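You operate a simulated robot arm through the tools that you are given. There is no shell and no other tool. Be economical: measure what you need, move in short steps, check, and stop when the job is done.

Carry out the task below with a simulated two-armed robot. There is one attempt and no reset: what you move stays moved.

TASK
Pick up the round grease brush with one hand, pass it to the other hand and put it on the top of the fittings box lid. Take the blue click key and put it in the small grey tray. Switch the ratchet latch off. Put the packing reel in the white drip tray. Fetch the grease tin and set it on the top of the grey tool stand. Take the white tag from the top of the wooden bench and put it on the top of the green bench. Do these in any order. Set down upright: packing reel. The ratchet latch goes to its stop.

Only the result counts: the job must be done as asked and must still hold three seconds after the hand-in. Knocking over, shifting, dropping, spilling or breaking anything else fails it. Lids that push on must go on centred and level and be pressed home; caps that screw on are set level and turned clockwise until they are tight.

THE ROBOT
Two 7-joint arms with fingered hands on one trunk, on a base that drives. Base frame: it is fixed to the floor where the robot stands at the start and does not move with it; the origin is under the middle of the robot, x ahead of it, y to its left, z up. Units: m, degrees, N and s.
The left shoulder is at the start at [0.03, 0.119, 1.119], the right one opposite. With the tool pointing down near the work surface each hand reaches from about 0.1 to 0.7 m from the robot's upright axis, wherever it stands, measured 20 degrees to its own side. Places, roughly: blue click key [0.75, -0.5, 1]; grease tin (8x8x3 cm) [0.5, -0.8, 0.8]; packing reel (9x9x9 cm) [1.3, -1.1, 0.9]; ratchet latch [1.3, -0.7, 1]; round grease brush (2x2x19 cm) [0.5, 0, 0.9]; small grey tray (35x20x5 cm) [1.5, -3.8, 0.8]; top of the fittings box lid [-3.8, 0.4, 1]; top of the green bench [0.7, -0.4, 0.8]; top of the grey tool stand (24x29 cm) [0.18, -0.94, 0.62]; white drip tray (40x21x5 cm) [-1.3, -4.8, 0.7]; white tag [1.25, -2.25, 0.75]. Payload 3.8 kg a hand.
The TCP of each hand is the grasp point between the finger pads, 0.025 m short of the fingertips. In the tool frame z runs along the fingers and y along their closing line. Largest opening 0.088 m; the body of the gripper starts 0.029 m behind the TCP. The gripper is a hand of 4 fingers: y runs from the thumb to the fingers, the wrist lies at [-0.013, -0.106, -0.174] in the tool frame, and closing takes about 1.5 s.
Orientation is told as [roll, pitch, yaw] about the base's x, y, z axes, in that order, counted from this pose: with the fingers straight down and the wrist toward the robot, the tool's x, y and z point along [0, 1, 0], [1, 0, 0] and [0, 0, -1] of the base frame.

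THE INTERFACE
- The arms move only by the tool step_arm. It takes "left_motion", "right_motion" or both (then of equal length, played together; a hand with none holds still); each is a list of rows, each a list of 6 numbers: the shift along the tool's x, y, z in m, then the turn, a rotation vector about the tool's x, y, z in degrees. In form: [[tx, ty, tz, ax, ay, az], ...]. A call has 1 to 10 rows; each row shifts and turns the commanded pose from where the row before left it, along the tool's axes as they then stand. "left_jaw" and "right_jaw" are, for a hand that has rows, the gripper command, from -1 (fully open) to 1 (shut), values between in proportion, set as the call begins (left out, the last holds). A row lasts 0.2 s, in which the tool goes at most 0.05 m and 8.6 degrees; a call with a longer step from one row to the next is refused whole, and so is a gripper value outside its range. A pose out of reach is approached as far as the arm can. The call stops where the force on the tool passes 40 N (or 10 N more than at its start, if that is more) or the arm is blocked; 0.2 s more then pass. The fingers move at their own pace (about 0.153 m/s each) and stop on an object; they squeeze with about 33 N. The grip force told is the motor's: it shows also when the fingers shut on nothing. Time passes only in rows, and 0.2 s behind the last, so rows that do not move let the fingers close. It gives the time, the measured TCP pose, the force on the tool (base axes), the opening and the grip force at its end, in the units of the frame above (readings bear some noise), with the torque about the TCP (base axes, N m) and any sound that the robot's microphone picked up, and new pictures: "show" is both (left out), scene, wrist or none (wrist: the cameras of the hands that moved).
- Cameras (640 x 400 px; columns grow to the right, rows downward): "scene" is now at [0.0457, -0.0248, 1.6578]; the picture's right is [-0.35, -0.94, -0.00], its down [-0.78, 0.29, -0.56] and it looks along [0.53, -0.20, -0.83] (base axes); focal length 283 px, centre (320, 200). "left" rides on the left gripper at [-0.064, -0.083, -0.098] in its tool frame; the picture's right is [-0.62, -0.37, 0.69], its down [0.71, -0.63, 0.30] and it looks along [0.32, 0.68, 0.65] (tool axes); focal length 265 px, centre (320, 200). "right" rides on the right gripper at [0.064, -0.083, -0.098] in its tool frame; the picture's right is [-0.62, 0.37, -0.69], its down [-0.71, -0.63, 0.30] and it looks along [-0.32, 0.68, 0.65] (tool axes); focal length 265 px, centre (320, 200). There is no depth. A picture from a camera that has moved, and an enlarged one, comes with that camera's place and axes in the base frame and with its lens.
- slide_trunk(by): slides the trunk up (or, below 0, down) by that many m; the arms and the scene camera ride with it, the base frame stays. It gives what a move gives, with no picture.
- roll_base(legs): drives the robot by 1 to 6 legs, each [ahead, left, turn to the left] in m, m and degrees, along the robot's own axes; the way and the turn of a leg run together, so that a leg with both is an arc; at most 1.5 m and 180 degrees a leg. The arms and the cameras ride along, it lands a little off, and it stops where it bumps. It gives what a move gives, and a new picture of the scene camera.
- curl_fingers(index, middle, ring, thumb_bend, thumb_turn, hand): sets how far each is bent, from 0 (flat) to 1 (curled in); at 0.3 the hand is open as for a grip, at 0.7 the pads meet at the TCP. One left out holds its place. A second passes; each finger stops where it meets its share of the squeeze, and holds until it gets a number again. A gripper value or a shape takes the hand back. It gives what a move gives, with no picture; readings hold the bend of each and the force on the fingers (four entries, about 0 where the hand has none), thumb and palm. thumb_turn goes from beside the hand (0) to across from the fingers (1), as for a grip.
- hand_shape(shape, hand): the hand has 4 fingers and takes this shape, open, in about a second: jaw (thumb against the fingers, like two jaws); tri (thumb and two fingers); tip (a fingertip pinch); poke (one finger out to press); point (the index stretched); flat (the hand flat); cup (the hand cupped); fist (a fist). The gripper value then closes the fingers along that shape, each until it touches; the sizes above hold for jaw. It gives what a move gives, with no picture.
- turn_head(pan, tilt): turns the head with the scene camera to pan (to the left, within 120 degrees either way) and tilt (down, from -29 to 69), counted from straight ahead of the robot. It gives what a move gives, and a new picture of the scene camera.
- inspect(camera, box): a new picture of the part [left, top, right, bottom] of that camera's present view, enlarged. It takes no simulated time.
- close_job(): hands the job in; it is judged then, once.

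Go step by step. Nothing tells you exact positions but the pictures and the camera data: compare them with the known pose of the tool, close in by small moves and look again before you grip or let go. The budget is 186 turns and 260 pictures, counting those below and the enlarged ones. Unless the task says otherwise, let go and move clear before handing in.

The tools are called after ">>>" by a JSON object that holds its "fn" and its "kwargs". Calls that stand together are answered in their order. step_arm: Moves the arms, as the interface text tells. Its arguments: {"type":"object","properties":{"left_motion":{"type":"array"},"left_jaw":{"type":"number"},"right_motion":{"type":"array"},"right_jaw":{"type":"number"},"show":{"type":"string","enum":["both","scene","wrist","none"]}},"required":[]} The other tools are called the same way: slide_trunk (by) slides the trunk up or down; hand_shape (shape, hand) gives the hand a shape; curl_fingers (index, middle, ring, thumb_bend, thumb_turn, hand) moves the fingers one by one; roll_base (legs) drives the base; turn_head (pan, tilt) turns the head that bears the scene camera; inspect (camera, box) takes an enlarged picture of a part of a camera's view; close_job () hands the job in.

At the start:

```text
t: 0.0
left_ee_pos: [0.43, -0.0036, 1.0515]
left_orientation: [0.1, -0.1, 0.0]
left_force: [-0.8, 0.1, 0.5]
left_ft_torque: [-0.02, 0.03, -0.03]
left_width: 0.0872
left_grip_force: 0.0
left_shape: jaw
left_bend: [0.3, 0.3, 0.3, 0.3, 0.98]
left_finger forces: [0.0, 0.0, 0.1, 0.1, 0.0, 0.0]
right_ee_pos: [0.3511, -0.4708, 1.1191]
right_orientation: [0.0, 0.0, 0.1]
right_force: [0.1, -0.9, -0.6]
right_ft_torque: [-0.02, -0.01, -0.01]
right_width: 0.0874
right_grip_force: 0.0
right_shape: jaw
right_bend: [0.3, 0.3, 0.3, 0.3, 0.98]
right_finger forces: [0.0, 0.0, 0.1, 0.0, 0.0, 0.0]
trunk travel left (down, up): [-0.275, 0.315]
robot x, y, heading: [0.0014, 0.0016, -0.0]
head pan, tilt: [-20.5, 55.9]
```

scene: 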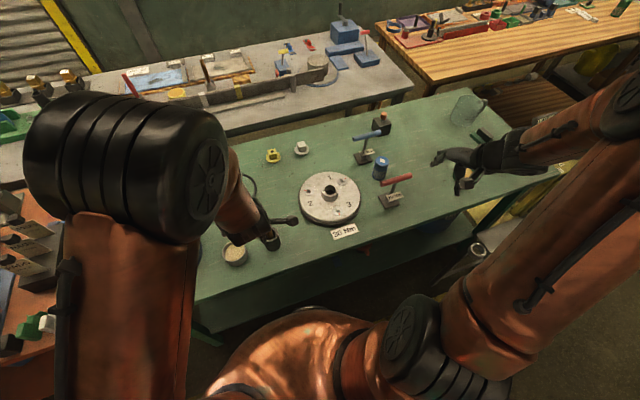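
right: 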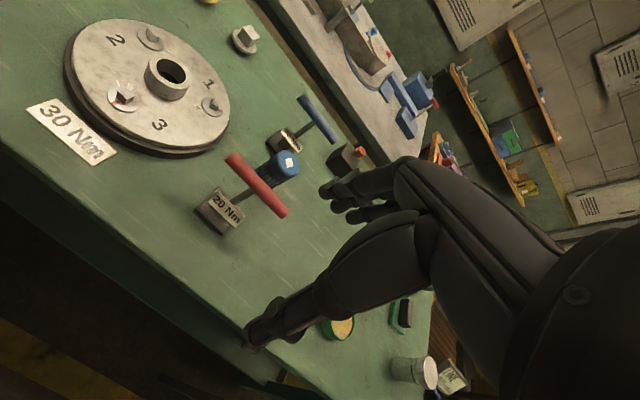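
left: 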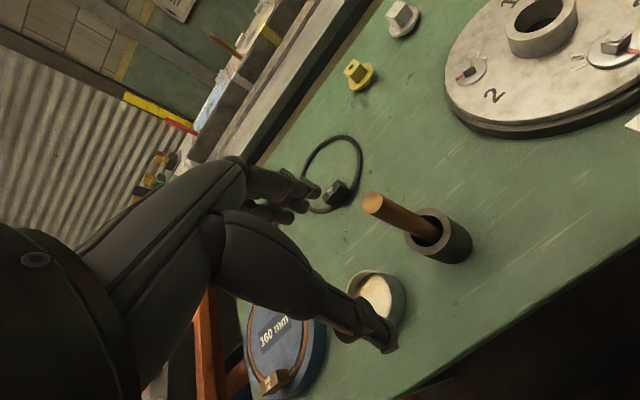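

I see the green bench with the brush standing in its cup near the left hand, and the click keys further right. First I look round at the areas I will work in.

>>> {"fn": "inspect", "kwargs": {"camera": "left", "box": [240, 120, 560, 320]}}

>>> {"fn": "inspect", "kwargs": {"camera": "scene", "box": [260, 0, 580, 200]}}

>>> {"fn": "turn_head", "kwargs": {"pan": -60, "tilt": 40}}

```text
2.00 times, centred on (400, 220) of left
camera zoom: at [0.347, -0.0677, 1.1499], right [-0.37, -0.62, -0.69], down [-0.63, 0.71, -0.3], along [0.68, 0.32, -0.65], focal length 531 px, centre (160, 160)
```

zoom: 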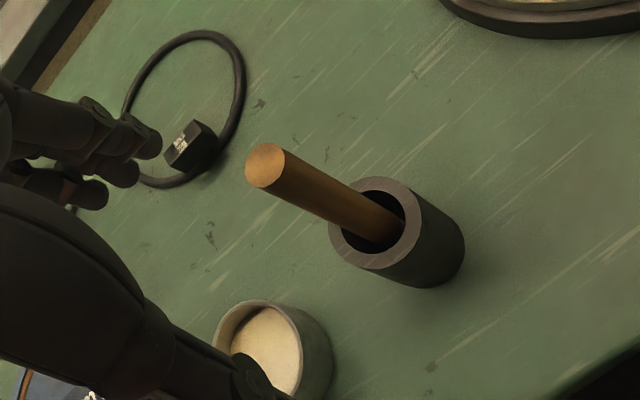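

```text
2.00 times, centred on (420, 100) of scene
camera zoom: at [0.0457, -0.0248, 1.6578], right [-0.35, -0.94, 0.0], down [-0.78, 0.29, -0.56], along [0.53, -0.2, -0.83], focal length 566 px, centre (120, 400)
```

zoom: 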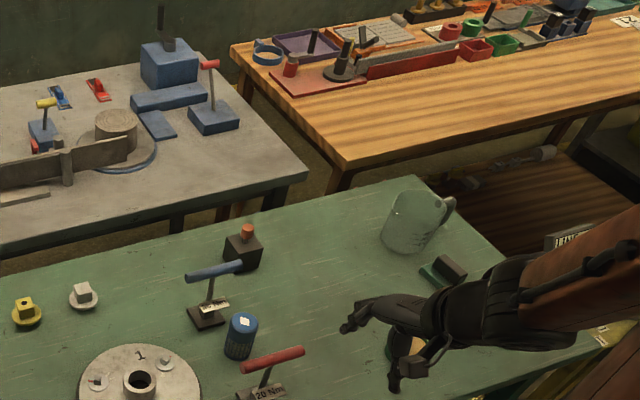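

```text
t: 1.1
left_ee_pos: [0.4296, -0.0026, 1.0508]
left_orientation: [0.0, 0.0, -0.1]
left_force: [0.1, 0.4, 0.7]
left_ft_torque: [0.03, 0.0, 0.04]
left_width: 0.0873
left_grip_force: 0.0
left_shape: jaw
left_bend: [0.3, 0.3, 0.3, 0.3, 0.98]
left_finger forces: [0.1, 0.0, 0.0, 0.1, 0.1, 0.0]
right_ee_pos: [0.3504, -0.472, 1.1199]
right_orientation: [-0.1, -0.1, 0.0]
right_force: [-1.3, 0.3, 0.0]
right_ft_torque: [-0.03, -0.02, 0.01]
right_width: 0.0876
right_grip_force: 0.1
right_shape: jaw
right_bend: [0.3, 0.3, 0.3, 0.3, 0.98]
right_finger forces: [0.1, 0.0, 0.0, 0.1, 0.0, 0.1]
trunk travel left (down, up): [-0.275, 0.315]
robot x, y, heading: [-0.003, 0.0021, -0.0]
head pan, tilt: [-60.0, 40.0]
camera scene: at [0.0217, -0.0734, 1.6795], right [-0.87, -0.5, 0.0], down [-0.32, 0.56, -0.77], along [0.38, -0.66, -0.64], focal length 283 px, centre (320, 200)
```

scene: 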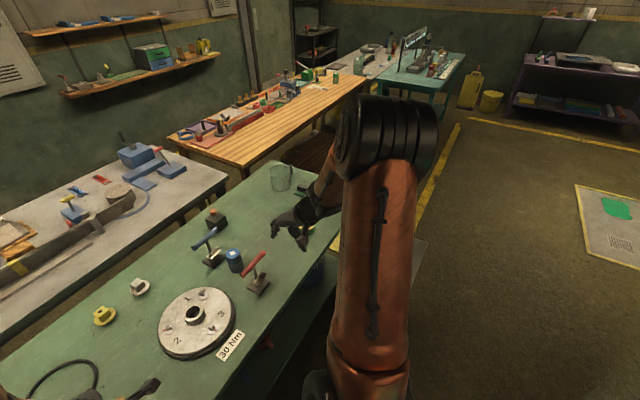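

The red-lever block on the grey bench looks like the latch; the grey tool stand and far places are still out of sight. I look down to the right and behind.

>>> {"fn": "turn_head", "kwargs": {"pan": -75, "tilt": 62}}

>>> {"fn": "turn_head", "kwargs": {"pan": -120, "tilt": 20}}

>>> {"fn": "turn_head", "kwargs": {"pan": 120, "tilt": 20}}

```text
t: 1.9
left_ee_pos: [0.4303, -0.0035, 1.0519]
left_orientation: [0.0, 0.0, 0.0]
left_force: [-0.1, 0.4, 0.2]
left_ft_torque: [0.02, 0.0, -0.04]
left_width: 0.0878
left_grip_force: 0.1
left_shape: jaw
left_bend: [0.3, 0.3, 0.3, 0.3, 0.98]
left_finger forces: [0.0, 0.0, 0.0, 0.1, 0.0, 0.0]
right_ee_pos: [0.3516, -0.4709, 1.1187]
right_orientation: [0.0, 0.0, 0.0]
right_force: [0.6, 0.2, 0.7]
right_ft_torque: [0.03, -0.04, 0.01]
right_width: 0.0874
right_grip_force: 0.1
right_shape: jaw
right_bend: [0.3, 0.3, 0.3, 0.3, 0.98]
right_finger forces: [0.1, 0.0, 0.0, 0.0, 0.1, 0.1]
trunk travel left (down, up): [-0.275, 0.315]
robot x, y, heading: [0.002, 0.0044, -0.1]
head pan, tilt: [-75.0, 62.0]
camera scene: at [-0.0042, -0.0621, 1.6506], right [-0.97, -0.26, 0.0], down [-0.23, 0.85, -0.47], along [0.12, -0.45, -0.88], focal length 283 px, centre (320, 200)
```

scene: 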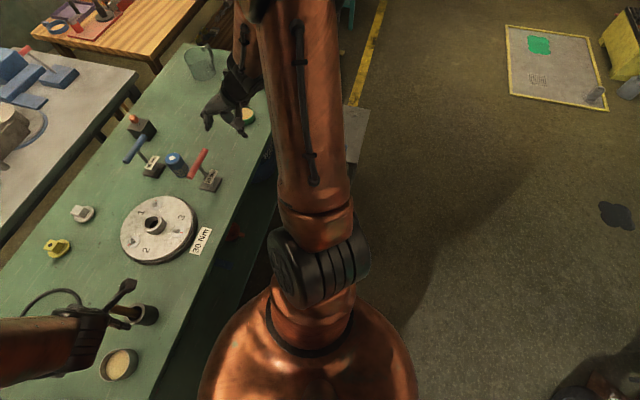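

```text
t: 3.0
left_ee_pos: [0.4281, -0.0032, 1.0516]
left_orientation: [0.0, 0.0, 0.0]
left_force: [0.0, 0.0, -0.2]
left_ft_torque: [-0.02, -0.03, 0.0]
left_width: 0.0877
left_grip_force: 0.0
left_shape: jaw
left_bend: [0.3, 0.3, 0.3, 0.3, 0.98]
left_finger forces: [0.1, 0.0, 0.0, 0.0, 0.1, 0.1]
right_ee_pos: [0.3513, -0.4715, 1.1179]
right_orientation: [0.0, -0.1, -0.1]
right_force: [0.9, 0.0, -0.7]
right_ft_torque: [0.02, -0.03, 0.02]
right_width: 0.0875
right_grip_force: 0.1
right_shape: jaw
right_bend: [0.3, 0.3, 0.3, 0.3, 0.98]
right_finger forces: [0.0, 0.0, 0.0, 0.0, 0.0, 0.0]
trunk travel left (down, up): [-0.275, 0.315]
robot x, y, heading: [0.0008, 0.0008, 0.1]
head pan, tilt: [-120.0, 20.0]
camera scene: at [-0.0674, -0.0806, 1.7109], right [-0.87, 0.5, 0.0], down [0.17, 0.3, -0.94], along [-0.47, -0.81, -0.34], focal length 283 px, centre (320, 200)
```

scene: 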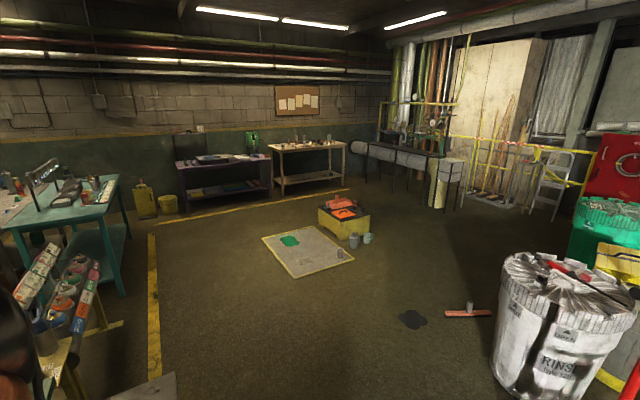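

```text
t: 6.4
left_ee_pos: [0.429, -0.002, 1.0513]
left_orientation: [0.0, 0.1, 0.0]
left_force: [0.5, -0.2, -1.1]
left_ft_torque: [-0.04, 0.02, 0.0]
left_width: 0.0876
left_grip_force: 0.1
left_shape: jaw
left_bend: [0.3, 0.3, 0.3, 0.3, 0.98]
left_finger forces: [0.0, 0.1, 0.1, 0.0, 0.0, 0.0]
right_ee_pos: [0.3509, -0.4727, 1.1186]
right_orientation: [0.1, 0.0, 0.1]
right_force: [-0.2, -0.1, 0.9]
right_ft_torque: [0.02, 0.02, 0.01]
right_width: 0.0878
right_grip_force: 0.0
right_shape: jaw
right_bend: [0.3, 0.3, 0.3, 0.3, 0.98]
right_finger forces: [0.1, 0.0, 0.0, 0.0, 0.0, 0.0]
trunk travel left (down, up): [-0.275, 0.315]
robot x, y, heading: [0.0012, -0.0018, -0.2]
head pan, tilt: [120.0, 20.0]
camera scene: at [-0.0675, 0.0808, 1.711], right [0.87, 0.5, 0.0], down [0.17, -0.3, -0.94], along [-0.47, 0.81, -0.34], focal length 283 px, centre (320, 200)
```

scene: 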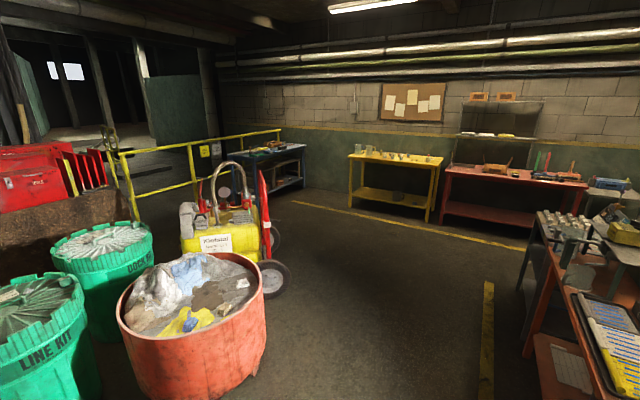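

The tin is about [0.48, -0.77]; I'll raise the trunk for clearance and shift right 0.4 m so both the tin and the stand are within reach of the right hand.

>>> {"fn": "slide_trunk", "kwargs": {"by": 0.12}}

>>> {"fn": "turn_head", "kwargs": {"pan": -50, "tilt": 60}}

>>> {"fn": "roll_base", "kwargs": {"legs": [[0, -0.4, 0]]}}

```text
t: 7.9
left_ee_pos: [0.4293, -0.0027, 1.1704]
left_orientation: [0.1, -0.1, 0.0]
left_force: [-0.6, -0.1, 0.2]
left_ft_torque: [0.0, 0.0, 0.03]
left_width: 0.0875
left_grip_force: 0.0
left_shape: jaw
left_bend: [0.3, 0.3, 0.3, 0.3, 0.98]
left_finger forces: [0.0, 0.0, 0.0, 0.0, 0.0, 0.0]
right_ee_pos: [0.3512, -0.4726, 1.2393]
right_orientation: [0.0, 0.1, 0.0]
right_force: [0.3, 0.8, 0.3]
right_ft_torque: [0.03, -0.01, 0.02]
right_width: 0.0878
right_grip_force: 0.1
right_shape: jaw
right_bend: [0.3, 0.3, 0.3, 0.3, 0.98]
right_finger forces: [0.0, 0.0, 0.0, 0.1, 0.0, 0.1]
trunk travel left (down, up): [-0.395, 0.195]
robot x, y, heading: [0.0016, -0.0004, -0.0]
head pan, tilt: [120.0, 20.0]
```

```text
t: 10.5
left_ee_pos: [0.4286, -0.0036, 1.1705]
left_orientation: [0.0, 0.1, 0.0]
left_force: [-0.3, 0.0, -0.8]
left_ft_torque: [0.0, -0.01, 0.01]
left_width: 0.0877
left_grip_force: 0.1
left_shape: jaw
left_bend: [0.3, 0.3, 0.3, 0.3, 0.98]
left_finger forces: [0.0, 0.0, 0.0, 0.1, 0.0, 0.0]
right_ee_pos: [0.3513, -0.4729, 1.2399]
right_orientation: [0.0, 0.0, -0.1]
right_force: [0.0, -0.4, 0.1]
right_ft_torque: [-0.01, 0.0, 0.03]
right_width: 0.0876
right_grip_force: 0.0
right_shape: jaw
right_bend: [0.3, 0.3, 0.3, 0.3, 0.98]
right_finger forces: [0.0, 0.0, 0.0, 0.0, 0.0, 0.0]
trunk travel left (down, up): [-0.395, 0.195]
robot x, y, heading: [-0.0005, -0.0003, 0.1]
head pan, tilt: [-50.0, 60.0]
camera scene: at [0.022, -0.0509, 1.7728], right [-0.77, -0.64, 0.0], down [-0.56, 0.66, -0.5], along [0.32, -0.38, -0.87], focal length 283 px, centre (320, 200)
```

scene: 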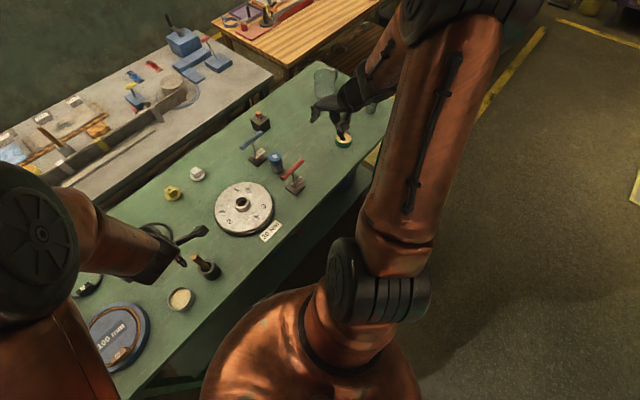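

```text
t: 13.0
left_ee_pos: [0.4292, -0.405, 1.1701]
left_orientation: [0.0, 0.0, -0.1]
left_force: [-0.4, -0.4, -0.5]
left_ft_torque: [0.0, 0.0, -0.02]
left_width: 0.0877
left_grip_force: 0.2
left_shape: jaw
left_bend: [0.3, 0.3, 0.3, 0.3, 0.98]
left_finger forces: [0.0, 0.0, 0.0, 0.1, 0.0, 0.0]
right_ee_pos: [0.3506, -0.8741, 1.2398]
right_orientation: [-0.1, 0.1, -0.1]
right_force: [-0.5, 0.2, -0.6]
right_ft_torque: [-0.02, -0.03, 0.0]
right_width: 0.0876
right_grip_force: 0.0
right_shape: jaw
right_bend: [0.3, 0.3, 0.3, 0.3, 0.98]
right_finger forces: [0.0, 0.0, 0.0, 0.0, 0.0, 0.1]
trunk travel left (down, up): [-0.395, 0.195]
robot x, y, heading: [0.0016, -0.4018, 0.1]
head pan, tilt: [-50.0, 60.0]
camera scene: at [0.0214, -0.4523, 1.7728], right [-0.77, -0.64, 0.0], down [-0.56, 0.66, -0.5], along [0.32, -0.38, -0.87], focal length 283 px, centre (320, 200)
```

scene: 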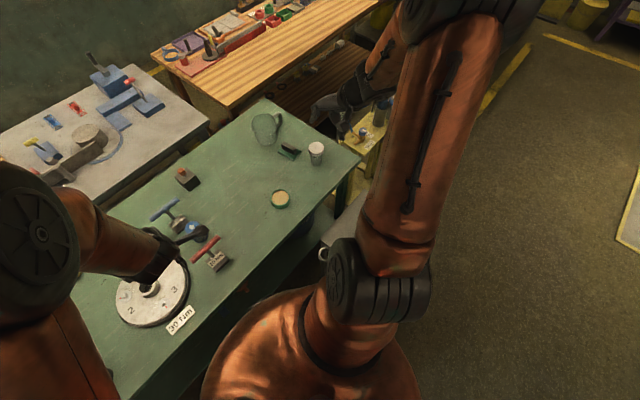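

The tin shows at about [0.497, -0.775], clear of its neighbours. I bring the right hand above it and look with the wrist camera.

>>> {"fn": "step_arm", "kwargs": {"right_motion": [[0.0165, 0.0243, 0.035, 0, 0, 0], [0.0165, 0.0243, 0.035, 0, 0, 0], [0.0165, 0.0243, 0.035, 0, 0, 0], [0.0165, 0.0243, 0.035, 0, 0, 0], [0.0165, 0.0243, 0.035, 0, 0, 0], [0.0165, 0.0243, 0.035, 0, 0, 0]], "right_jaw": -1}}

```text
t: 14.4
left_ee_pos: [0.4297, -0.4047, 1.1711]
left_orientation: [0.0, 0.1, 0.1]
left_force: [0.0, -0.8, -0.1]
left_ft_torque: [0.03, 0.02, -0.03]
left_width: 0.0878
left_grip_force: 0.1
left_shape: jaw
left_bend: [0.3, 0.3, 0.3, 0.3, 0.98]
left_finger forces: [0.1, 0.1, 0.1, 0.0, 0.1, 0.0]
right_ee_pos: [0.4949, -0.7763, 1.0291]
right_orientation: [0.0, 0.0, -0.1]
right_force: [1.1, -0.2, 0.6]
right_ft_torque: [0.02, -0.01, -0.01]
right_width: 0.0878
right_grip_force: 0.0
right_shape: jaw
right_bend: [0.3, 0.3, 0.3, 0.3, 0.98]
right_finger forces: [0.0, 0.0, 0.1, 0.0, 0.1, 0.1]
trunk travel left (down, up): [-0.395, 0.195]
robot x, y, heading: [0.0011, -0.4021, -0.2]
head pan, tilt: [-50.0, 60.0]
camera scene: at [0.0231, -0.452, 1.7728], right [-0.77, -0.64, 0.0], down [-0.56, 0.66, -0.5], along [0.32, -0.38, -0.87], focal length 283 px, centre (320, 200)
camera right: at [0.4124, -0.7129, 1.127], right [0.37, -0.62, 0.69], down [-0.63, -0.71, -0.3], along [0.68, -0.33, -0.65], focal length 265 px, centre (320, 200)
```

scene: 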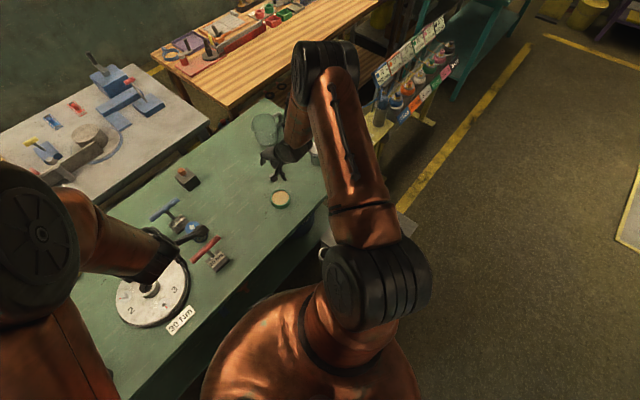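
right: 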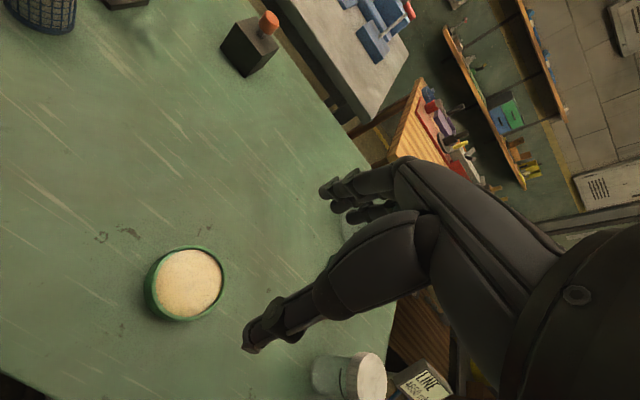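

The tin's top centre computes to about [0.498, -0.782]. I lower to just above it and look closely.

>>> {"fn": "step_arm", "kwargs": {"right_motion": [[-0.002, 0.001, 0.04, 0, 0, 0], [-0.002, 0.001, 0.04, 0, 0, 0], [-0.001, 0.001, 0.04, 0, 0, 0], [0, 0, 0.03, 0, 0, 0]], "show": "wrist"}}

>>> {"fn": "inspect", "kwargs": {"camera": "right", "box": [180, 150, 500, 350]}}

>>> {"fn": "inspect", "kwargs": {"camera": "scene", "box": [220, 140, 380, 240]}}

```text
t: 15.4
left_ee_pos: [0.4293, -0.4057, 1.1716]
left_orientation: [0.0, 0.0, -0.1]
left_force: [-1.1, 0.0, -0.8]
left_ft_torque: [0.01, 0.0, 0.02]
left_width: 0.0875
left_grip_force: 0.0
left_shape: jaw
left_bend: [0.3, 0.3, 0.3, 0.3, 0.98]
left_finger forces: [0.0, 0.0, 0.0, 0.1, 0.1, 0.1]
right_ee_pos: [0.5001, -0.7781, 0.8804]
right_orientation: [0.0, 0.0, -0.1]
right_force: [0.2, -0.5, 0.5]
right_ft_torque: [-0.01, 0.04, 0.01]
right_width: 0.0878
right_grip_force: 0.0
right_shape: jaw
right_bend: [0.3, 0.3, 0.3, 0.3, 0.98]
right_finger forces: [0.0, 0.0, 0.0, 0.1, 0.0, 0.0]
trunk travel left (down, up): [-0.395, 0.195]
robot x, y, heading: [-0.0009, -0.3995, 0.0]
head pan, tilt: [-50.0, 60.0]
camera right: at [0.4164, -0.7151, 0.9788], right [0.37, -0.62, 0.69], down [-0.63, -0.71, -0.3], along [0.68, -0.33, -0.65], focal length 265 px, centre (320, 200)
```

right: 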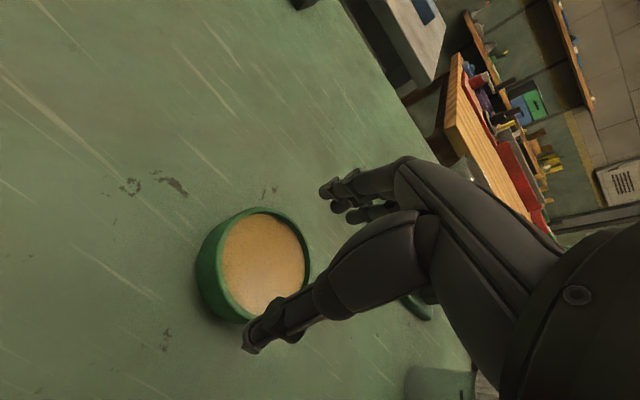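

```text
2.00 times, centred on (340, 250) of right
camera zoom: at [0.4164, -0.7151, 0.9788], right [0.37, -0.62, 0.69], down [-0.63, -0.71, -0.3], along [0.68, -0.33, -0.65], focal length 531 px, centre (280, 100)
```

zoom: 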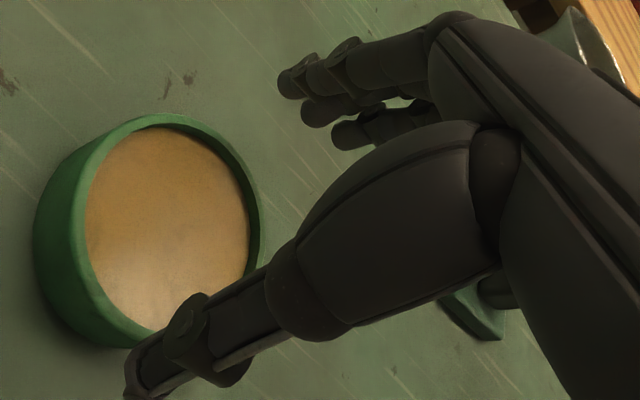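

```text
4.00 times, centred on (300, 190) of scene
camera zoom: at [0.022, -0.4527, 1.7728], right [-0.77, -0.64, 0.0], down [-0.56, 0.66, -0.5], along [0.32, -0.38, -0.87], focal length 1132 px, centre (400, 240)
```

zoom: 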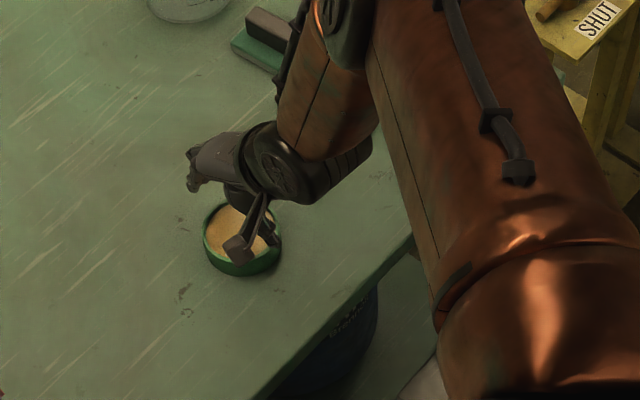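

Triangulating gives the rim at z≈0.828, centre [0.495, -0.780]. I shift back 5 mm and descend around it.

>>> {"fn": "step_arm", "kwargs": {"right_motion": [[-0.002, -0.005, 0.0, 0, 0, 0], [0, 0, 0.012, 0, 0, 0], [0, 0, 0.012, 0, 0, 0], [0, 0, 0.012, 0, 0, 0], [0, 0, 0.011, 0, 0, 0]], "show": "wrist"}}

```text
t: 16.6
left_ee_pos: [0.4282, -0.4043, 1.1712]
left_orientation: [0.1, -0.1, -0.1]
left_force: [0.7, -0.3, -0.9]
left_ft_torque: [-0.05, -0.01, 0.01]
left_width: 0.0875
left_grip_force: 0.0
left_shape: jaw
left_bend: [0.3, 0.3, 0.3, 0.3, 0.98]
left_finger forces: [0.1, 0.1, 0.0, 0.0, 0.1, 0.0]
right_ee_pos: [0.4964, -0.7815, 0.8344]
right_orientation: [0.0, 0.0, -0.1]
right_force: [0.3, 0.5, 1.5]
right_ft_torque: [0.01, 0.01, 0.0]
right_width: 0.0876
right_grip_force: 0.1
right_shape: jaw
right_bend: [0.3, 0.3, 0.3, 0.3, 0.98]
right_finger forces: [0.6, 0.1, 0.1, 0.0, 0.0, 0.0]
trunk travel left (down, up): [-0.395, 0.195]
robot x, y, heading: [-0.0002, -0.4027, 0.1]
head pan, tilt: [-50.0, 60.0]
camera right: at [0.4124, -0.7176, 0.932], right [0.37, -0.62, 0.69], down [-0.63, -0.71, -0.3], along [0.68, -0.33, -0.65], focal length 265 px, centre (320, 200)
```

right: 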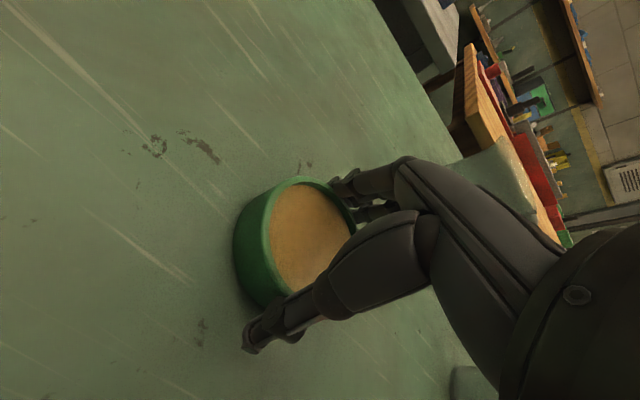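

The tin sits between thumb and fingers; I close.

>>> {"fn": "step_arm", "kwargs": {"right_motion": [[0, 0, 0, 0, 0, 0], [0, 0, 0, 0, 0, 0], [0, 0, 0, 0, 0, 0], [0, 0, 0, 0, 0, 0]], "right_jaw": 0.6, "show": "none"}}

>>> {"fn": "step_arm", "kwargs": {"right_motion": [[0, 0, -0.03, 0, 0, 0], [0, 0, -0.04, 0, 0, 0], [0, 0, -0.04, 0, 0, 0]]}}

```text
t: 17.6
left_ee_pos: [0.4293, -0.405, 1.1716]
left_orientation: [0.0, 0.0, -0.1]
left_force: [-0.7, -0.3, 0.9]
left_ft_torque: [-0.01, -0.01, -0.02]
left_width: 0.0877
left_grip_force: 0.0
left_shape: jaw
left_bend: [0.3, 0.3, 0.3, 0.3, 0.98]
left_finger forces: [0.1, 0.1, 0.0, 0.1, 0.1, 0.0]
right_ee_pos: [0.4949, -0.7823, 0.8335]
right_orientation: [0.1, 0.1, -0.1]
right_force: [-1.0, 0.7, 0.5]
right_ft_torque: [0.02, -0.01, 0.02]
right_width: 0.0668
right_grip_force: 33.5
right_shape: jaw
right_bend: [0.26, 0.35, 0.37, 0.53, 0.99]
right_finger forces: [17.7, 9.0, 3.3, 0.0, 30.7, 0.0]
trunk travel left (down, up): [-0.395, 0.195]
robot x, y, heading: [-0.0022, -0.4028, -0.1]
head pan, tilt: [-50.0, 60.0]
```

```text
t: 18.4
left_ee_pos: [0.4293, -0.4046, 1.1707]
left_orientation: [0.1, 0.0, -0.1]
left_force: [0.3, -1.3, 0.7]
left_ft_torque: [-0.02, 0.01, -0.03]
left_width: 0.0876
left_grip_force: 0.1
left_shape: jaw
left_bend: [0.3, 0.3, 0.3, 0.3, 0.98]
left_finger forces: [0.0, 0.0, 0.1, 0.0, 0.0, 0.1]
right_ee_pos: [0.4932, -0.7834, 0.9424]
right_orientation: [0.0, 0.1, -0.1]
right_force: [0.2, 1.1, -4.2]
right_ft_torque: [-0.01, -0.02, 0.03]
right_width: 0.067
right_grip_force: 32.5
right_shape: jaw
right_bend: [0.26, 0.35, 0.37, 0.53, 0.99]
right_finger forces: [17.8, 9.4, 3.4, 0.0, 30.7, 0.1]
trunk travel left (down, up): [-0.395, 0.195]
robot x, y, heading: [0.0002, -0.4012, -0.0]
head pan, tilt: [-50.0, 60.0]
camera scene: at [0.0214, -0.4522, 1.7728], right [-0.77, -0.64, 0.0], down [-0.56, 0.66, -0.5], along [0.32, -0.38, -0.87], focal length 283 px, centre (320, 200)
camera right: at [0.4112, -0.7189, 1.0409], right [0.37, -0.62, 0.69], down [-0.63, -0.71, -0.3], along [0.68, -0.33, -0.65], focal length 265 px, centre (320, 200)
```

scene: 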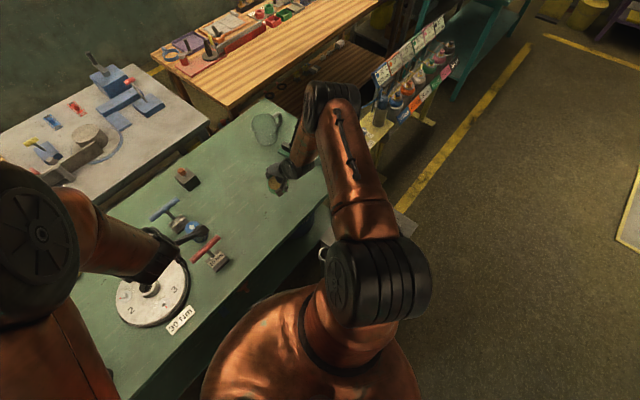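
right: 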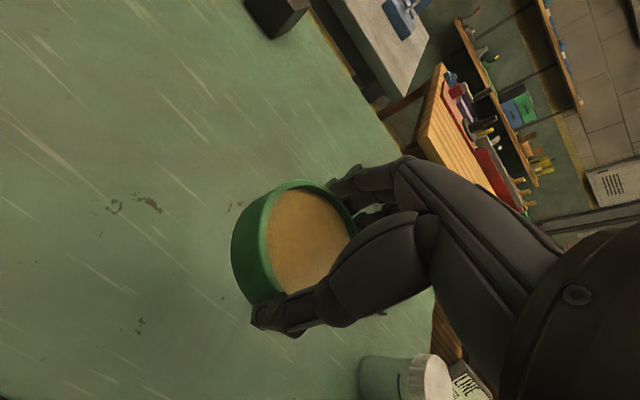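

The tin is held firmly. Now I carry it back over toward the stand and look for its top.

>>> {"fn": "step_arm", "kwargs": {"right_motion": [[-0.0196, -0.039, 0, 0, 0, 0], [-0.0196, -0.039, 0, 0, 0, 0], [-0.0196, -0.039, 0, 0, 0, 0], [-0.0196, -0.039, 0, 0, 0, 0], [-0.0196, -0.039, 0, 0, 0, 0], [-0.0196, -0.039, 0, 0, 0, 0], [-0.0196, -0.039, 0, 0, 0, 0], [-0.0196, -0.039, 0, 0, 0, 0]]}}

```text
t: 20.2
left_ee_pos: [0.4277, -0.4064, 1.1719]
left_orientation: [0.1, -0.1, 0.0]
left_force: [0.2, 0.3, -0.8]
left_ft_torque: [0.02, 0.0, -0.03]
left_width: 0.0875
left_grip_force: 0.1
left_shape: jaw
left_bend: [0.3, 0.3, 0.3, 0.3, 0.98]
left_finger forces: [0.1, 0.0, 0.0, 0.1, 0.0, 0.1]
right_ee_pos: [0.179, -0.9408, 0.9406]
right_orientation: [0.0, 0.0, -0.1]
right_force: [-0.9, 0.6, -4.8]
right_ft_torque: [0.01, 0.0, 0.0]
right_width: 0.0669
right_grip_force: 33.3
right_shape: jaw
right_bend: [0.26, 0.35, 0.37, 0.53, 0.99]
right_finger forces: [18.2, 9.6, 3.6, 0.0, 30.7, 0.0]
trunk travel left (down, up): [-0.395, 0.195]
robot x, y, heading: [0.0006, -0.3999, 0.0]
head pan, tilt: [-50.0, 60.0]
camera scene: at [0.0203, -0.4535, 1.7728], right [-0.77, -0.64, 0.0], down [-0.56, 0.66, -0.5], along [0.32, -0.38, -0.87], focal length 283 px, centre (320, 200)
camera right: at [0.0971, -0.877, 1.0399], right [0.37, -0.62, 0.69], down [-0.63, -0.71, -0.31], along [0.68, -0.32, -0.65], focal length 265 px, centre (320, 200)
```

scene: 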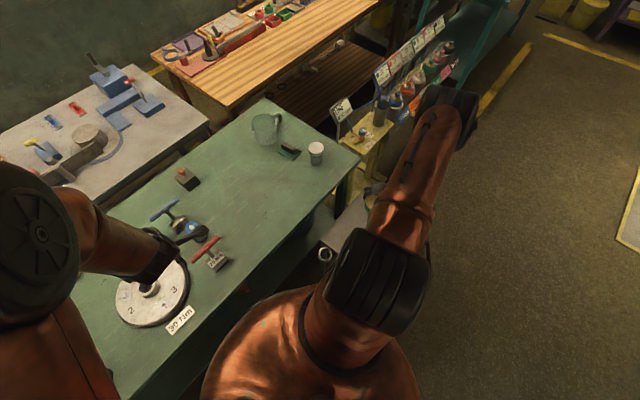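
right: 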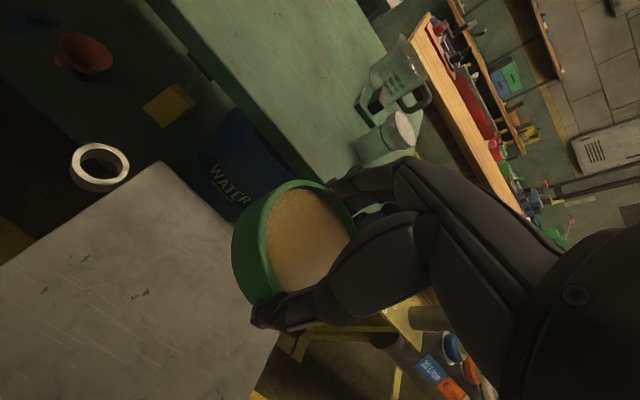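

The stand's top is right below, with its corner near [0.32, -0.81]. I lower toward it.

>>> {"fn": "step_arm", "kwargs": {"right_motion": [[-0.002, 0, 0.04, 0, 0, 0], [-0.002, 0, 0.04, 0, 0, 0], [-0.002, 0, 0.04, 0, 0, 0], [-0.002, 0, 0.04, 0, 0, 0], [0, 0, 0.04, 0, 0, 0], [0, 0, 0.03, 0, 0, 0]]}}

```text
t: 21.6
left_ee_pos: [0.4274, -0.4047, 1.1713]
left_orientation: [0.1, 0.0, -0.1]
left_force: [-0.8, 0.2, -0.3]
left_ft_torque: [0.0, -0.02, 0.03]
left_width: 0.0877
left_grip_force: 0.1
left_shape: jaw
left_bend: [0.3, 0.3, 0.3, 0.3, 0.98]
left_finger forces: [0.1, 0.0, 0.0, 0.1, 0.0, 0.1]
right_ee_pos: [0.1805, -0.943, 0.7216]
right_orientation: [0.3, 0.1, -0.1]
right_force: [-0.3, 1.1, -4.5]
right_ft_torque: [-0.04, 0.0, -0.03]
right_width: 0.0668
right_grip_force: 32.4
right_shape: jaw
right_bend: [0.27, 0.35, 0.37, 0.53, 0.98]
right_finger forces: [18.5, 10.0, 3.6, 0.0, 31.8, 0.1]
right hand out of reach, approached as far as the arm can: row 6
trunk travel left (down, up): [-0.395, 0.195]
robot x, y, heading: [0.0005, -0.4011, -0.1]
head pan, tilt: [-50.0, 60.0]
camera scene: at [0.0205, -0.4521, 1.7729], right [-0.77, -0.64, 0.0], down [-0.56, 0.66, -0.5], along [0.32, -0.38, -0.87], focal length 283 px, centre (320, 200)
camera right: at [0.0989, -0.8791, 0.8212], right [0.37, -0.62, 0.69], down [-0.63, -0.71, -0.31], along [0.68, -0.32, -0.66], focal length 265 px, centre (320, 200)
```

scene: 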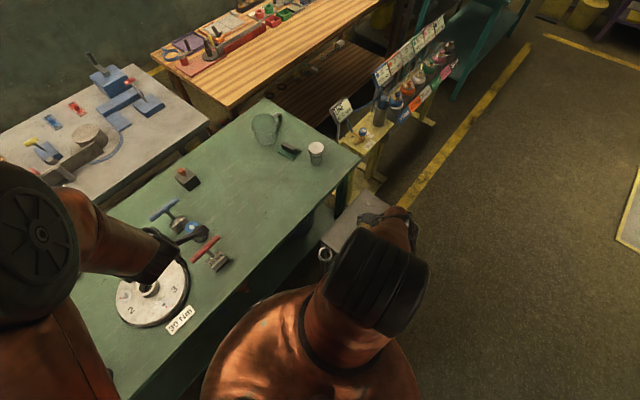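
right: 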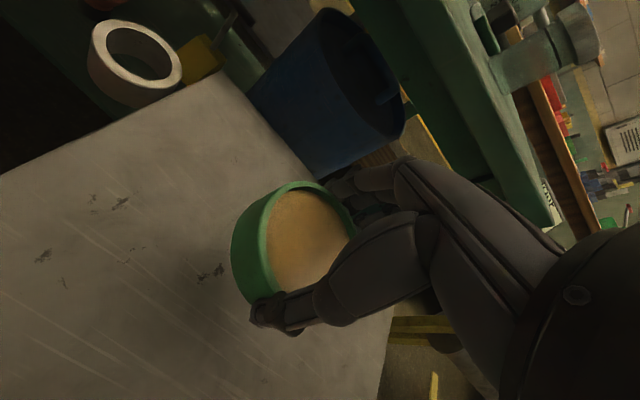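

The arm is at its lower reach, so I lower with the trunk in small steps.

>>> {"fn": "slide_trunk", "kwargs": {"by": -0.045}}

>>> {"fn": "inspect", "kwargs": {"camera": "right", "box": [0, 0, 640, 400]}}

```text
t: 22.5
left_ee_pos: [0.4285, -0.4046, 1.1255]
left_orientation: [0.0, 0.0, -0.2]
left_force: [0.1, -0.9, 0.4]
left_ft_torque: [0.04, -0.04, 0.05]
left_width: 0.0877
left_grip_force: 0.1
left_shape: jaw
left_bend: [0.3, 0.3, 0.3, 0.3, 0.98]
left_finger forces: [0.0, 0.1, 0.1, 0.0, 0.1, 0.0]
right_ee_pos: [0.1821, -0.9452, 0.6774]
right_orientation: [0.0, -0.1, -0.1]
right_force: [-0.2, 0.2, -4.4]
right_ft_torque: [-0.01, 0.03, -0.04]
right_width: 0.0669
right_grip_force: 33.6
right_shape: jaw
right_bend: [0.27, 0.35, 0.37, 0.53, 0.98]
right_finger forces: [18.5, 10.0, 3.7, 0.0, 31.7, 0.0]
trunk travel left (down, up): [-0.35, 0.24]
robot x, y, heading: [-0.001, -0.4016, -0.0]
head pan, tilt: [-50.0, 60.0]
```

```text
1.00 times, centred on (320, 200) of right (not enlarged: the box is as wide or as high as the picture)
camera zoom: at [0.0999, -0.8805, 0.7766], right [0.37, -0.62, 0.69], down [-0.63, -0.71, -0.3], along [0.68, -0.33, -0.65], focal length 265 px, centre (320, 200)
```

zoom: 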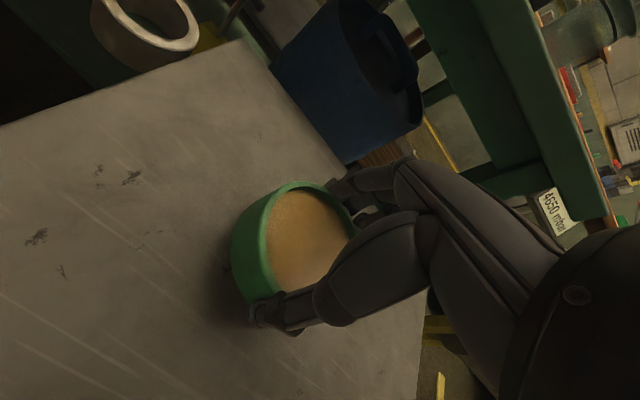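

>>> {"fn": "slide_trunk", "kwargs": {"by": -0.02}}

>>> {"fn": "step_arm", "kwargs": {"right_motion": [[0, 0, 0.003, 0, 0, 0]], "show": "wrist"}}

```text
t: 23.1
left_ee_pos: [0.4283, -0.4046, 1.1048]
left_orientation: [0.1, 0.0, -0.1]
left_force: [0.4, 0.6, -0.1]
left_ft_torque: [-0.05, 0.0, -0.03]
left_width: 0.0878
left_grip_force: 0.0
left_shape: jaw
left_bend: [0.3, 0.3, 0.3, 0.3, 0.98]
left_finger forces: [0.1, 0.0, 0.1, 0.0, 0.0, 0.1]
right_ee_pos: [0.1811, -0.9444, 0.6566]
right_orientation: [0.0, 0.0, -0.1]
right_force: [0.1, 0.2, -4.1]
right_ft_torque: [-0.02, -0.02, -0.02]
right_width: 0.0667
right_grip_force: 33.1
right_shape: jaw
right_bend: [0.27, 0.35, 0.37, 0.53, 0.98]
right_finger forces: [18.5, 10.1, 3.6, 0.0, 31.7, 0.0]
trunk travel left (down, up): [-0.33, 0.26]
robot x, y, heading: [-0.0016, -0.4, -0.0]
head pan, tilt: [-50.0, 60.0]
```

```text
t: 23.6
left_ee_pos: [0.4285, -0.4054, 1.107]
left_orientation: [0.0, 0.0, -0.2]
left_force: [-0.2, -0.2, -0.4]
left_ft_torque: [0.0, 0.03, 0.0]
left_width: 0.0875
left_grip_force: 0.0
left_shape: jaw
left_bend: [0.3, 0.3, 0.3, 0.3, 0.98]
left_finger forces: [0.0, 0.1, 0.0, 0.0, 0.0, 0.1]
right_ee_pos: [0.1823, -0.945, 0.6578]
right_orientation: [0.1, 0.0, -0.1]
right_force: [-0.3, 0.2, -3.7]
right_ft_torque: [0.02, 0.01, 0.0]
right_width: 0.0668
right_grip_force: 32.9
right_shape: jaw
right_bend: [0.27, 0.35, 0.37, 0.53, 0.98]
right_finger forces: [18.6, 10.1, 3.7, 0.0, 31.7, 0.0]
trunk travel left (down, up): [-0.33, 0.26]
robot x, y, heading: [0.0015, -0.3976, 0.0]
head pan, tilt: [-50.0, 60.0]
camera right: at [0.1, -0.8806, 0.7564], right [0.37, -0.62, 0.69], down [-0.63, -0.71, -0.3], along [0.68, -0.33, -0.65], focal length 265 px, centre (320, 200)
```

right: 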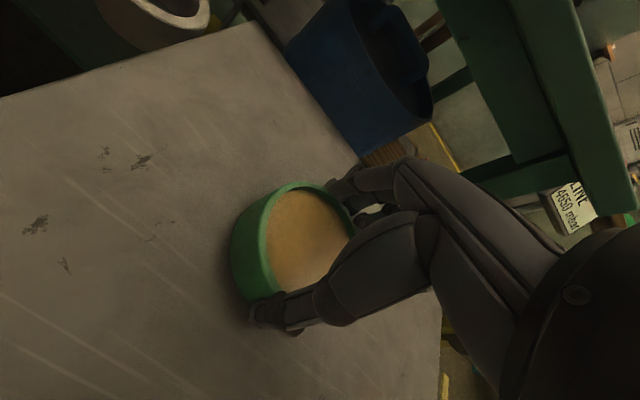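

No contact yet; a little lower.

>>> {"fn": "slide_trunk", "kwargs": {"by": -0.01}}

>>> {"fn": "slide_trunk", "kwargs": {"by": -0.007}}

```text
t: 24.1
left_ee_pos: [0.4281, -0.4033, 1.0966]
left_orientation: [0.0, 0.0, -0.1]
left_force: [-0.5, 0.1, 0.4]
left_ft_torque: [0.03, 0.0, 0.01]
left_width: 0.0875
left_grip_force: 0.1
left_shape: jaw
left_bend: [0.3, 0.3, 0.3, 0.3, 0.98]
left_finger forces: [0.0, 0.1, 0.1, 0.0, 0.1, 0.0]
right_ee_pos: [0.183, -0.9448, 0.6507]
right_orientation: [-0.2, -0.4, -0.1]
right_force: [-3.1, 2.0, 32.7]
right_ft_torque: [0.08, 0.28, 0.01]
right_width: 0.0658
right_grip_force: 33.1
right_shape: jaw
right_bend: [0.27, 0.35, 0.37, 0.53, 0.98]
right_finger forces: [17.7, 9.7, 2.4, 0.1, 32.9, 0.0]
trunk travel left (down, up): [-0.32, 0.27]
robot x, y, heading: [0.0, -0.4029, -0.2]
head pan, tilt: [-50.0, 60.0]
```

```text
t: 24.5
left_ee_pos: [0.4262, -0.4026, 1.0936]
left_orientation: [-0.2, -0.1, -0.1]
left_force: [0.5, -0.4, -0.2]
left_ft_torque: [0.03, -0.02, -0.02]
left_width: 0.0875
left_grip_force: 0.0
left_shape: jaw
left_bend: [0.3, 0.3, 0.3, 0.3, 0.98]
left_finger forces: [0.0, 0.0, 0.1, 0.0, 0.0, 0.0]
right_ee_pos: [0.1838, -0.948, 0.6515]
right_orientation: [-0.3, -0.6, -0.1]
right_force: [-6.4, 7.6, 31.9]
right_ft_torque: [0.2, 0.44, 0.06]
right_width: 0.0647
right_grip_force: 32.6
right_shape: jaw
right_bend: [0.27, 0.36, 0.37, 0.53, 0.97]
right_finger forces: [18.1, 8.0, 0.9, 0.0, 32.4, 0.0]
trunk travel left (down, up): [-0.318, 0.272]
robot x, y, heading: [-0.0018, -0.4025, -0.2]
head pan, tilt: [-50.0, 60.0]
stopped: the force on the tool passed its limit at 48 N (the readings are from after the stop); the commanded pose is now the measured one
```

Contact at z≈0.651; the tin rests on the stand. I ease up the pressure, open and rise.

>>> {"fn": "slide_trunk", "kwargs": {"by": 0.004}}

>>> {"fn": "step_arm", "kwargs": {"right_motion": [[0, 0, 0, 0, 0, 0], [0, 0, 0, 0, 0, 0], [0, 0, 0, 0, 0, 0], [0, 0, 0, 0, 0, 0]], "right_jaw": -1, "show": "wrist"}}

```text
t: 25.0
left_ee_pos: [0.4285, -0.4043, 1.0969]
left_orientation: [0.0, 0.0, -0.1]
left_force: [-0.2, -0.1, -0.1]
left_ft_torque: [0.02, 0.03, 0.0]
left_width: 0.0877
left_grip_force: 0.1
left_shape: jaw
left_bend: [0.3, 0.3, 0.3, 0.3, 0.98]
left_finger forces: [0.1, 0.0, 0.0, 0.1, 0.1, 0.1]
right_ee_pos: [0.1843, -0.9468, 0.6531]
right_orientation: [-0.2, -0.4, -0.1]
right_force: [-0.3, 0.9, 8.6]
right_ft_torque: [0.02, 0.24, -0.04]
right_width: 0.065
right_grip_force: 32.8
right_shape: jaw
right_bend: [0.27, 0.36, 0.37, 0.53, 0.97]
right_finger forces: [19.4, 9.2, 2.2, 0.0, 30.0, 0.0]
trunk travel left (down, up): [-0.322, 0.268]
robot x, y, heading: [-0.0016, -0.4037, 0.0]
head pan, tilt: [-50.0, 60.0]
```

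```text
t: 26.0
left_ee_pos: [0.4276, -0.405, 1.099]
left_orientation: [0.1, 0.0, 0.0]
left_force: [0.1, -0.2, -1.5]
left_ft_torque: [0.05, 0.0, 0.02]
left_width: 0.0874
left_grip_force: 0.0
left_shape: jaw
left_bend: [0.3, 0.3, 0.3, 0.3, 0.98]
left_finger forces: [0.1, 0.1, 0.0, 0.0, 0.0, 0.0]
right_ee_pos: [0.1846, -0.9476, 0.6529]
right_orientation: [-0.1, -0.4, -0.2]
right_force: [0.8, 0.6, 0.1]
right_ft_torque: [0.01, -0.02, 0.0]
right_width: 0.0875
right_grip_force: 0.0
right_shape: jaw
right_bend: [0.3, 0.3, 0.3, 0.3, 0.97]
right_finger forces: [0.0, 0.0, 0.1, 0.0, 0.0, 0.0]
trunk travel left (down, up): [-0.322, 0.268]
robot x, y, heading: [-0.0002, -0.4034, 0.0]
head pan, tilt: [-50.0, 60.0]
camera right: at [0.1015, -0.883, 0.7499], right [0.36, -0.62, 0.7], down [-0.63, -0.71, -0.31], along [0.69, -0.33, -0.65], focal length 265 px, centre (320, 200)
```

right: 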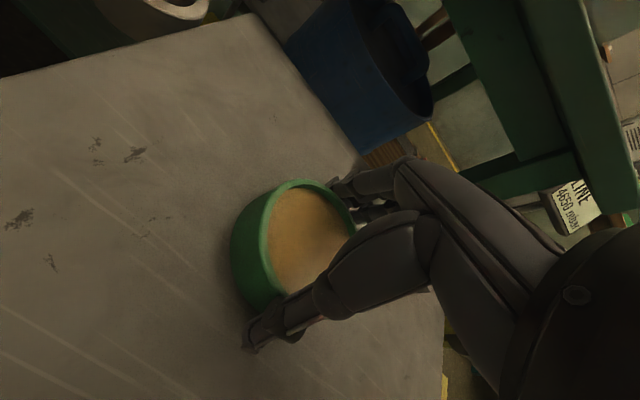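

The tin is free of the fingers; I rise straight up, raising trunk too.

>>> {"fn": "step_arm", "kwargs": {"right_motion": [[0, 0, -0.02, 0, 0, 0], [0, 0, -0.04, 0, 0, 0], [0, 0, -0.05, 0, 0, 0], [0, 0, -0.05, 0, 0, 0], [0, 0, -0.05, 0, 0, 0], [0, 0, -0.05, 0, 0, 0], [0, 0, -0.05, 0, 0, 0], [0, 0, -0.05, 0, 0, 0], [0.04, 0.02, -0.02, 0, 0, 0], [0.04, 0.02, -0.02, 0, 0, 0]]}}

>>> {"fn": "turn_head", "kwargs": {"pan": 20, "tilt": 55}}

```text
t: 28.2
left_ee_pos: [0.428, -0.4044, 1.098]
left_orientation: [-0.2, -0.1, -0.1]
left_force: [0.4, 0.4, 0.9]
left_ft_torque: [-0.02, -0.01, -0.01]
left_width: 0.0875
left_grip_force: 0.2
left_shape: jaw
left_bend: [0.3, 0.3, 0.3, 0.3, 0.98]
left_finger forces: [0.0, 0.0, 0.1, 0.0, 0.0, 0.0]
right_ee_pos: [0.2216, -0.8621, 1.0558]
right_orientation: [-0.1, -0.4, -0.1]
right_force: [0.4, -0.2, 0.9]
right_ft_torque: [-0.05, -0.02, 0.0]
right_width: 0.0877
right_grip_force: 0.0
right_shape: jaw
right_bend: [0.3, 0.3, 0.3, 0.3, 0.97]
right_finger forces: [0.1, 0.0, 0.0, 0.1, 0.0, 0.1]
trunk travel left (down, up): [-0.322, 0.268]
robot x, y, heading: [0.0005, -0.4038, 0.1]
head pan, tilt: [-50.0, 60.0]
camera scene: at [0.0211, -0.4507, 1.6996], right [-0.77, -0.64, 0.0], down [-0.56, 0.66, -0.5], along [0.32, -0.38, -0.87], focal length 283 px, centre (320, 200)
camera right: at [0.1382, -0.7984, 1.1533], right [0.36, -0.62, 0.7], down [-0.63, -0.71, -0.31], along [0.69, -0.33, -0.65], focal length 265 px, centre (320, 200)
```

scene: 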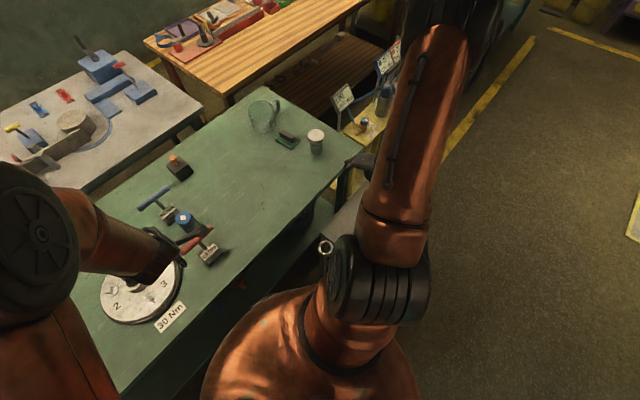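
right: 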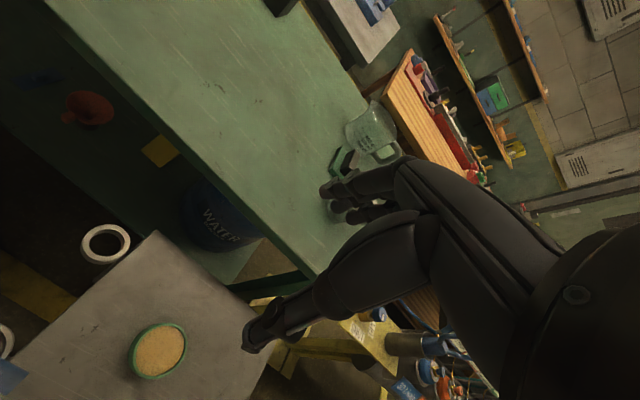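

```text
t: 29.6
left_ee_pos: [0.4289, -0.4058, 1.0975]
left_orientation: [0.0, 0.1, -0.1]
left_force: [-0.3, 0.0, -0.5]
left_ft_torque: [0.01, 0.0, 0.0]
left_width: 0.0876
left_grip_force: 0.0
left_shape: jaw
left_bend: [0.3, 0.3, 0.3, 0.3, 0.98]
left_finger forces: [0.1, 0.0, 0.0, 0.1, 0.1, 0.0]
right_ee_pos: [0.2207, -0.8652, 1.0537]
right_orientation: [-0.2, -0.4, -0.1]
right_force: [0.2, 0.4, -0.2]
right_ft_torque: [0.0, 0.03, 0.03]
right_width: 0.0876
right_grip_force: 0.0
right_shape: jaw
right_bend: [0.3, 0.3, 0.3, 0.3, 0.97]
right_finger forces: [0.0, 0.0, 0.0, 0.0, 0.1, 0.1]
trunk travel left (down, up): [-0.322, 0.268]
robot x, y, heading: [-0.0025, -0.4001, 0.1]
head pan, tilt: [20.0, 55.0]
camera scene: at [0.0465, -0.3768, 1.7056], right [0.34, -0.94, 0.0], down [-0.77, -0.28, -0.57], along [0.54, 0.19, -0.82], focal length 283 px, centre (320, 200)
```

scene: 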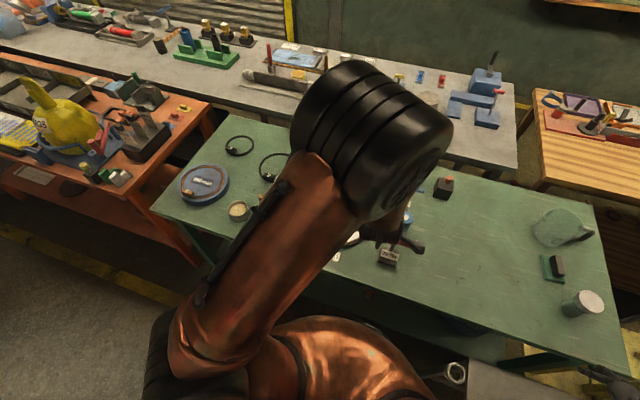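

The tin stands on the stand. Now the brush: I move the left hand to above it at z 1.10 and look.

>>> {"fn": "step_arm", "kwargs": {"left_motion": [[0.0475, 0.003, 0, 0, 0, 0], [0.0475, 0.003, 0, 0, 0, 0], [0.0475, 0.003, 0, 0, 0, 0], [0.0475, 0.003, 0, 0, 0, 0], [0.0475, 0.003, 0, 0, 0, 0], [0.0475, 0.003, 0, 0, 0, 0], [0.0475, 0.003, 0, 0, 0, 0], [0.0475, 0.003, 0, 0, 0, 0]], "left_jaw": -1}}

```text
t: 31.4
left_ee_pos: [0.4541, -0.0239, 1.0977]
left_orientation: [-0.2, 0.0, -0.1]
left_force: [0.1, 0.2, -0.8]
left_ft_torque: [0.01, 0.01, -0.02]
left_width: 0.0874
left_grip_force: 0.0
left_shape: jaw
left_bend: [0.3, 0.3, 0.3, 0.3, 0.98]
left_finger forces: [0.1, 0.0, 0.0, 0.1, 0.1, 0.0]
right_ee_pos: [0.2216, -0.864, 1.0561]
right_orientation: [-0.3, -0.4, -0.1]
right_force: [-0.9, 0.5, -0.4]
right_ft_torque: [-0.01, 0.02, 0.01]
right_width: 0.0879
right_grip_force: 0.0
right_shape: jaw
right_bend: [0.3, 0.3, 0.3, 0.3, 0.97]
right_finger forces: [0.0, 0.0, 0.0, 0.0, 0.0, 0.0]
trunk travel left (down, up): [-0.322, 0.268]
robot x, y, heading: [-0.0016, -0.4006, -0.1]
head pan, tilt: [20.0, 55.0]
camera scene: at [0.0459, -0.3743, 1.7056], right [0.34, -0.94, 0.0], down [-0.77, -0.28, -0.57], along [0.54, 0.19, -0.82], focal length 283 px, centre (320, 200)
camera left: at [0.372, -0.089, 1.1971], right [-0.37, -0.62, -0.69], down [-0.63, 0.72, -0.31], along [0.68, 0.32, -0.65], focal length 265 px, centre (320, 200)
```

scene: 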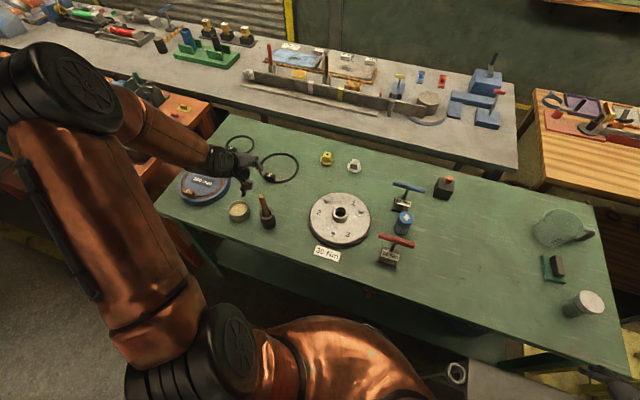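
left: 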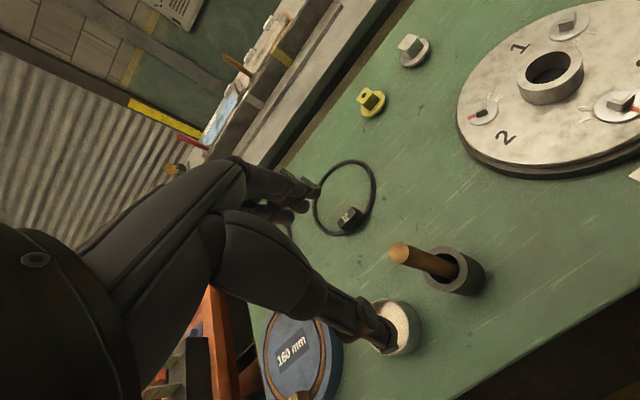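

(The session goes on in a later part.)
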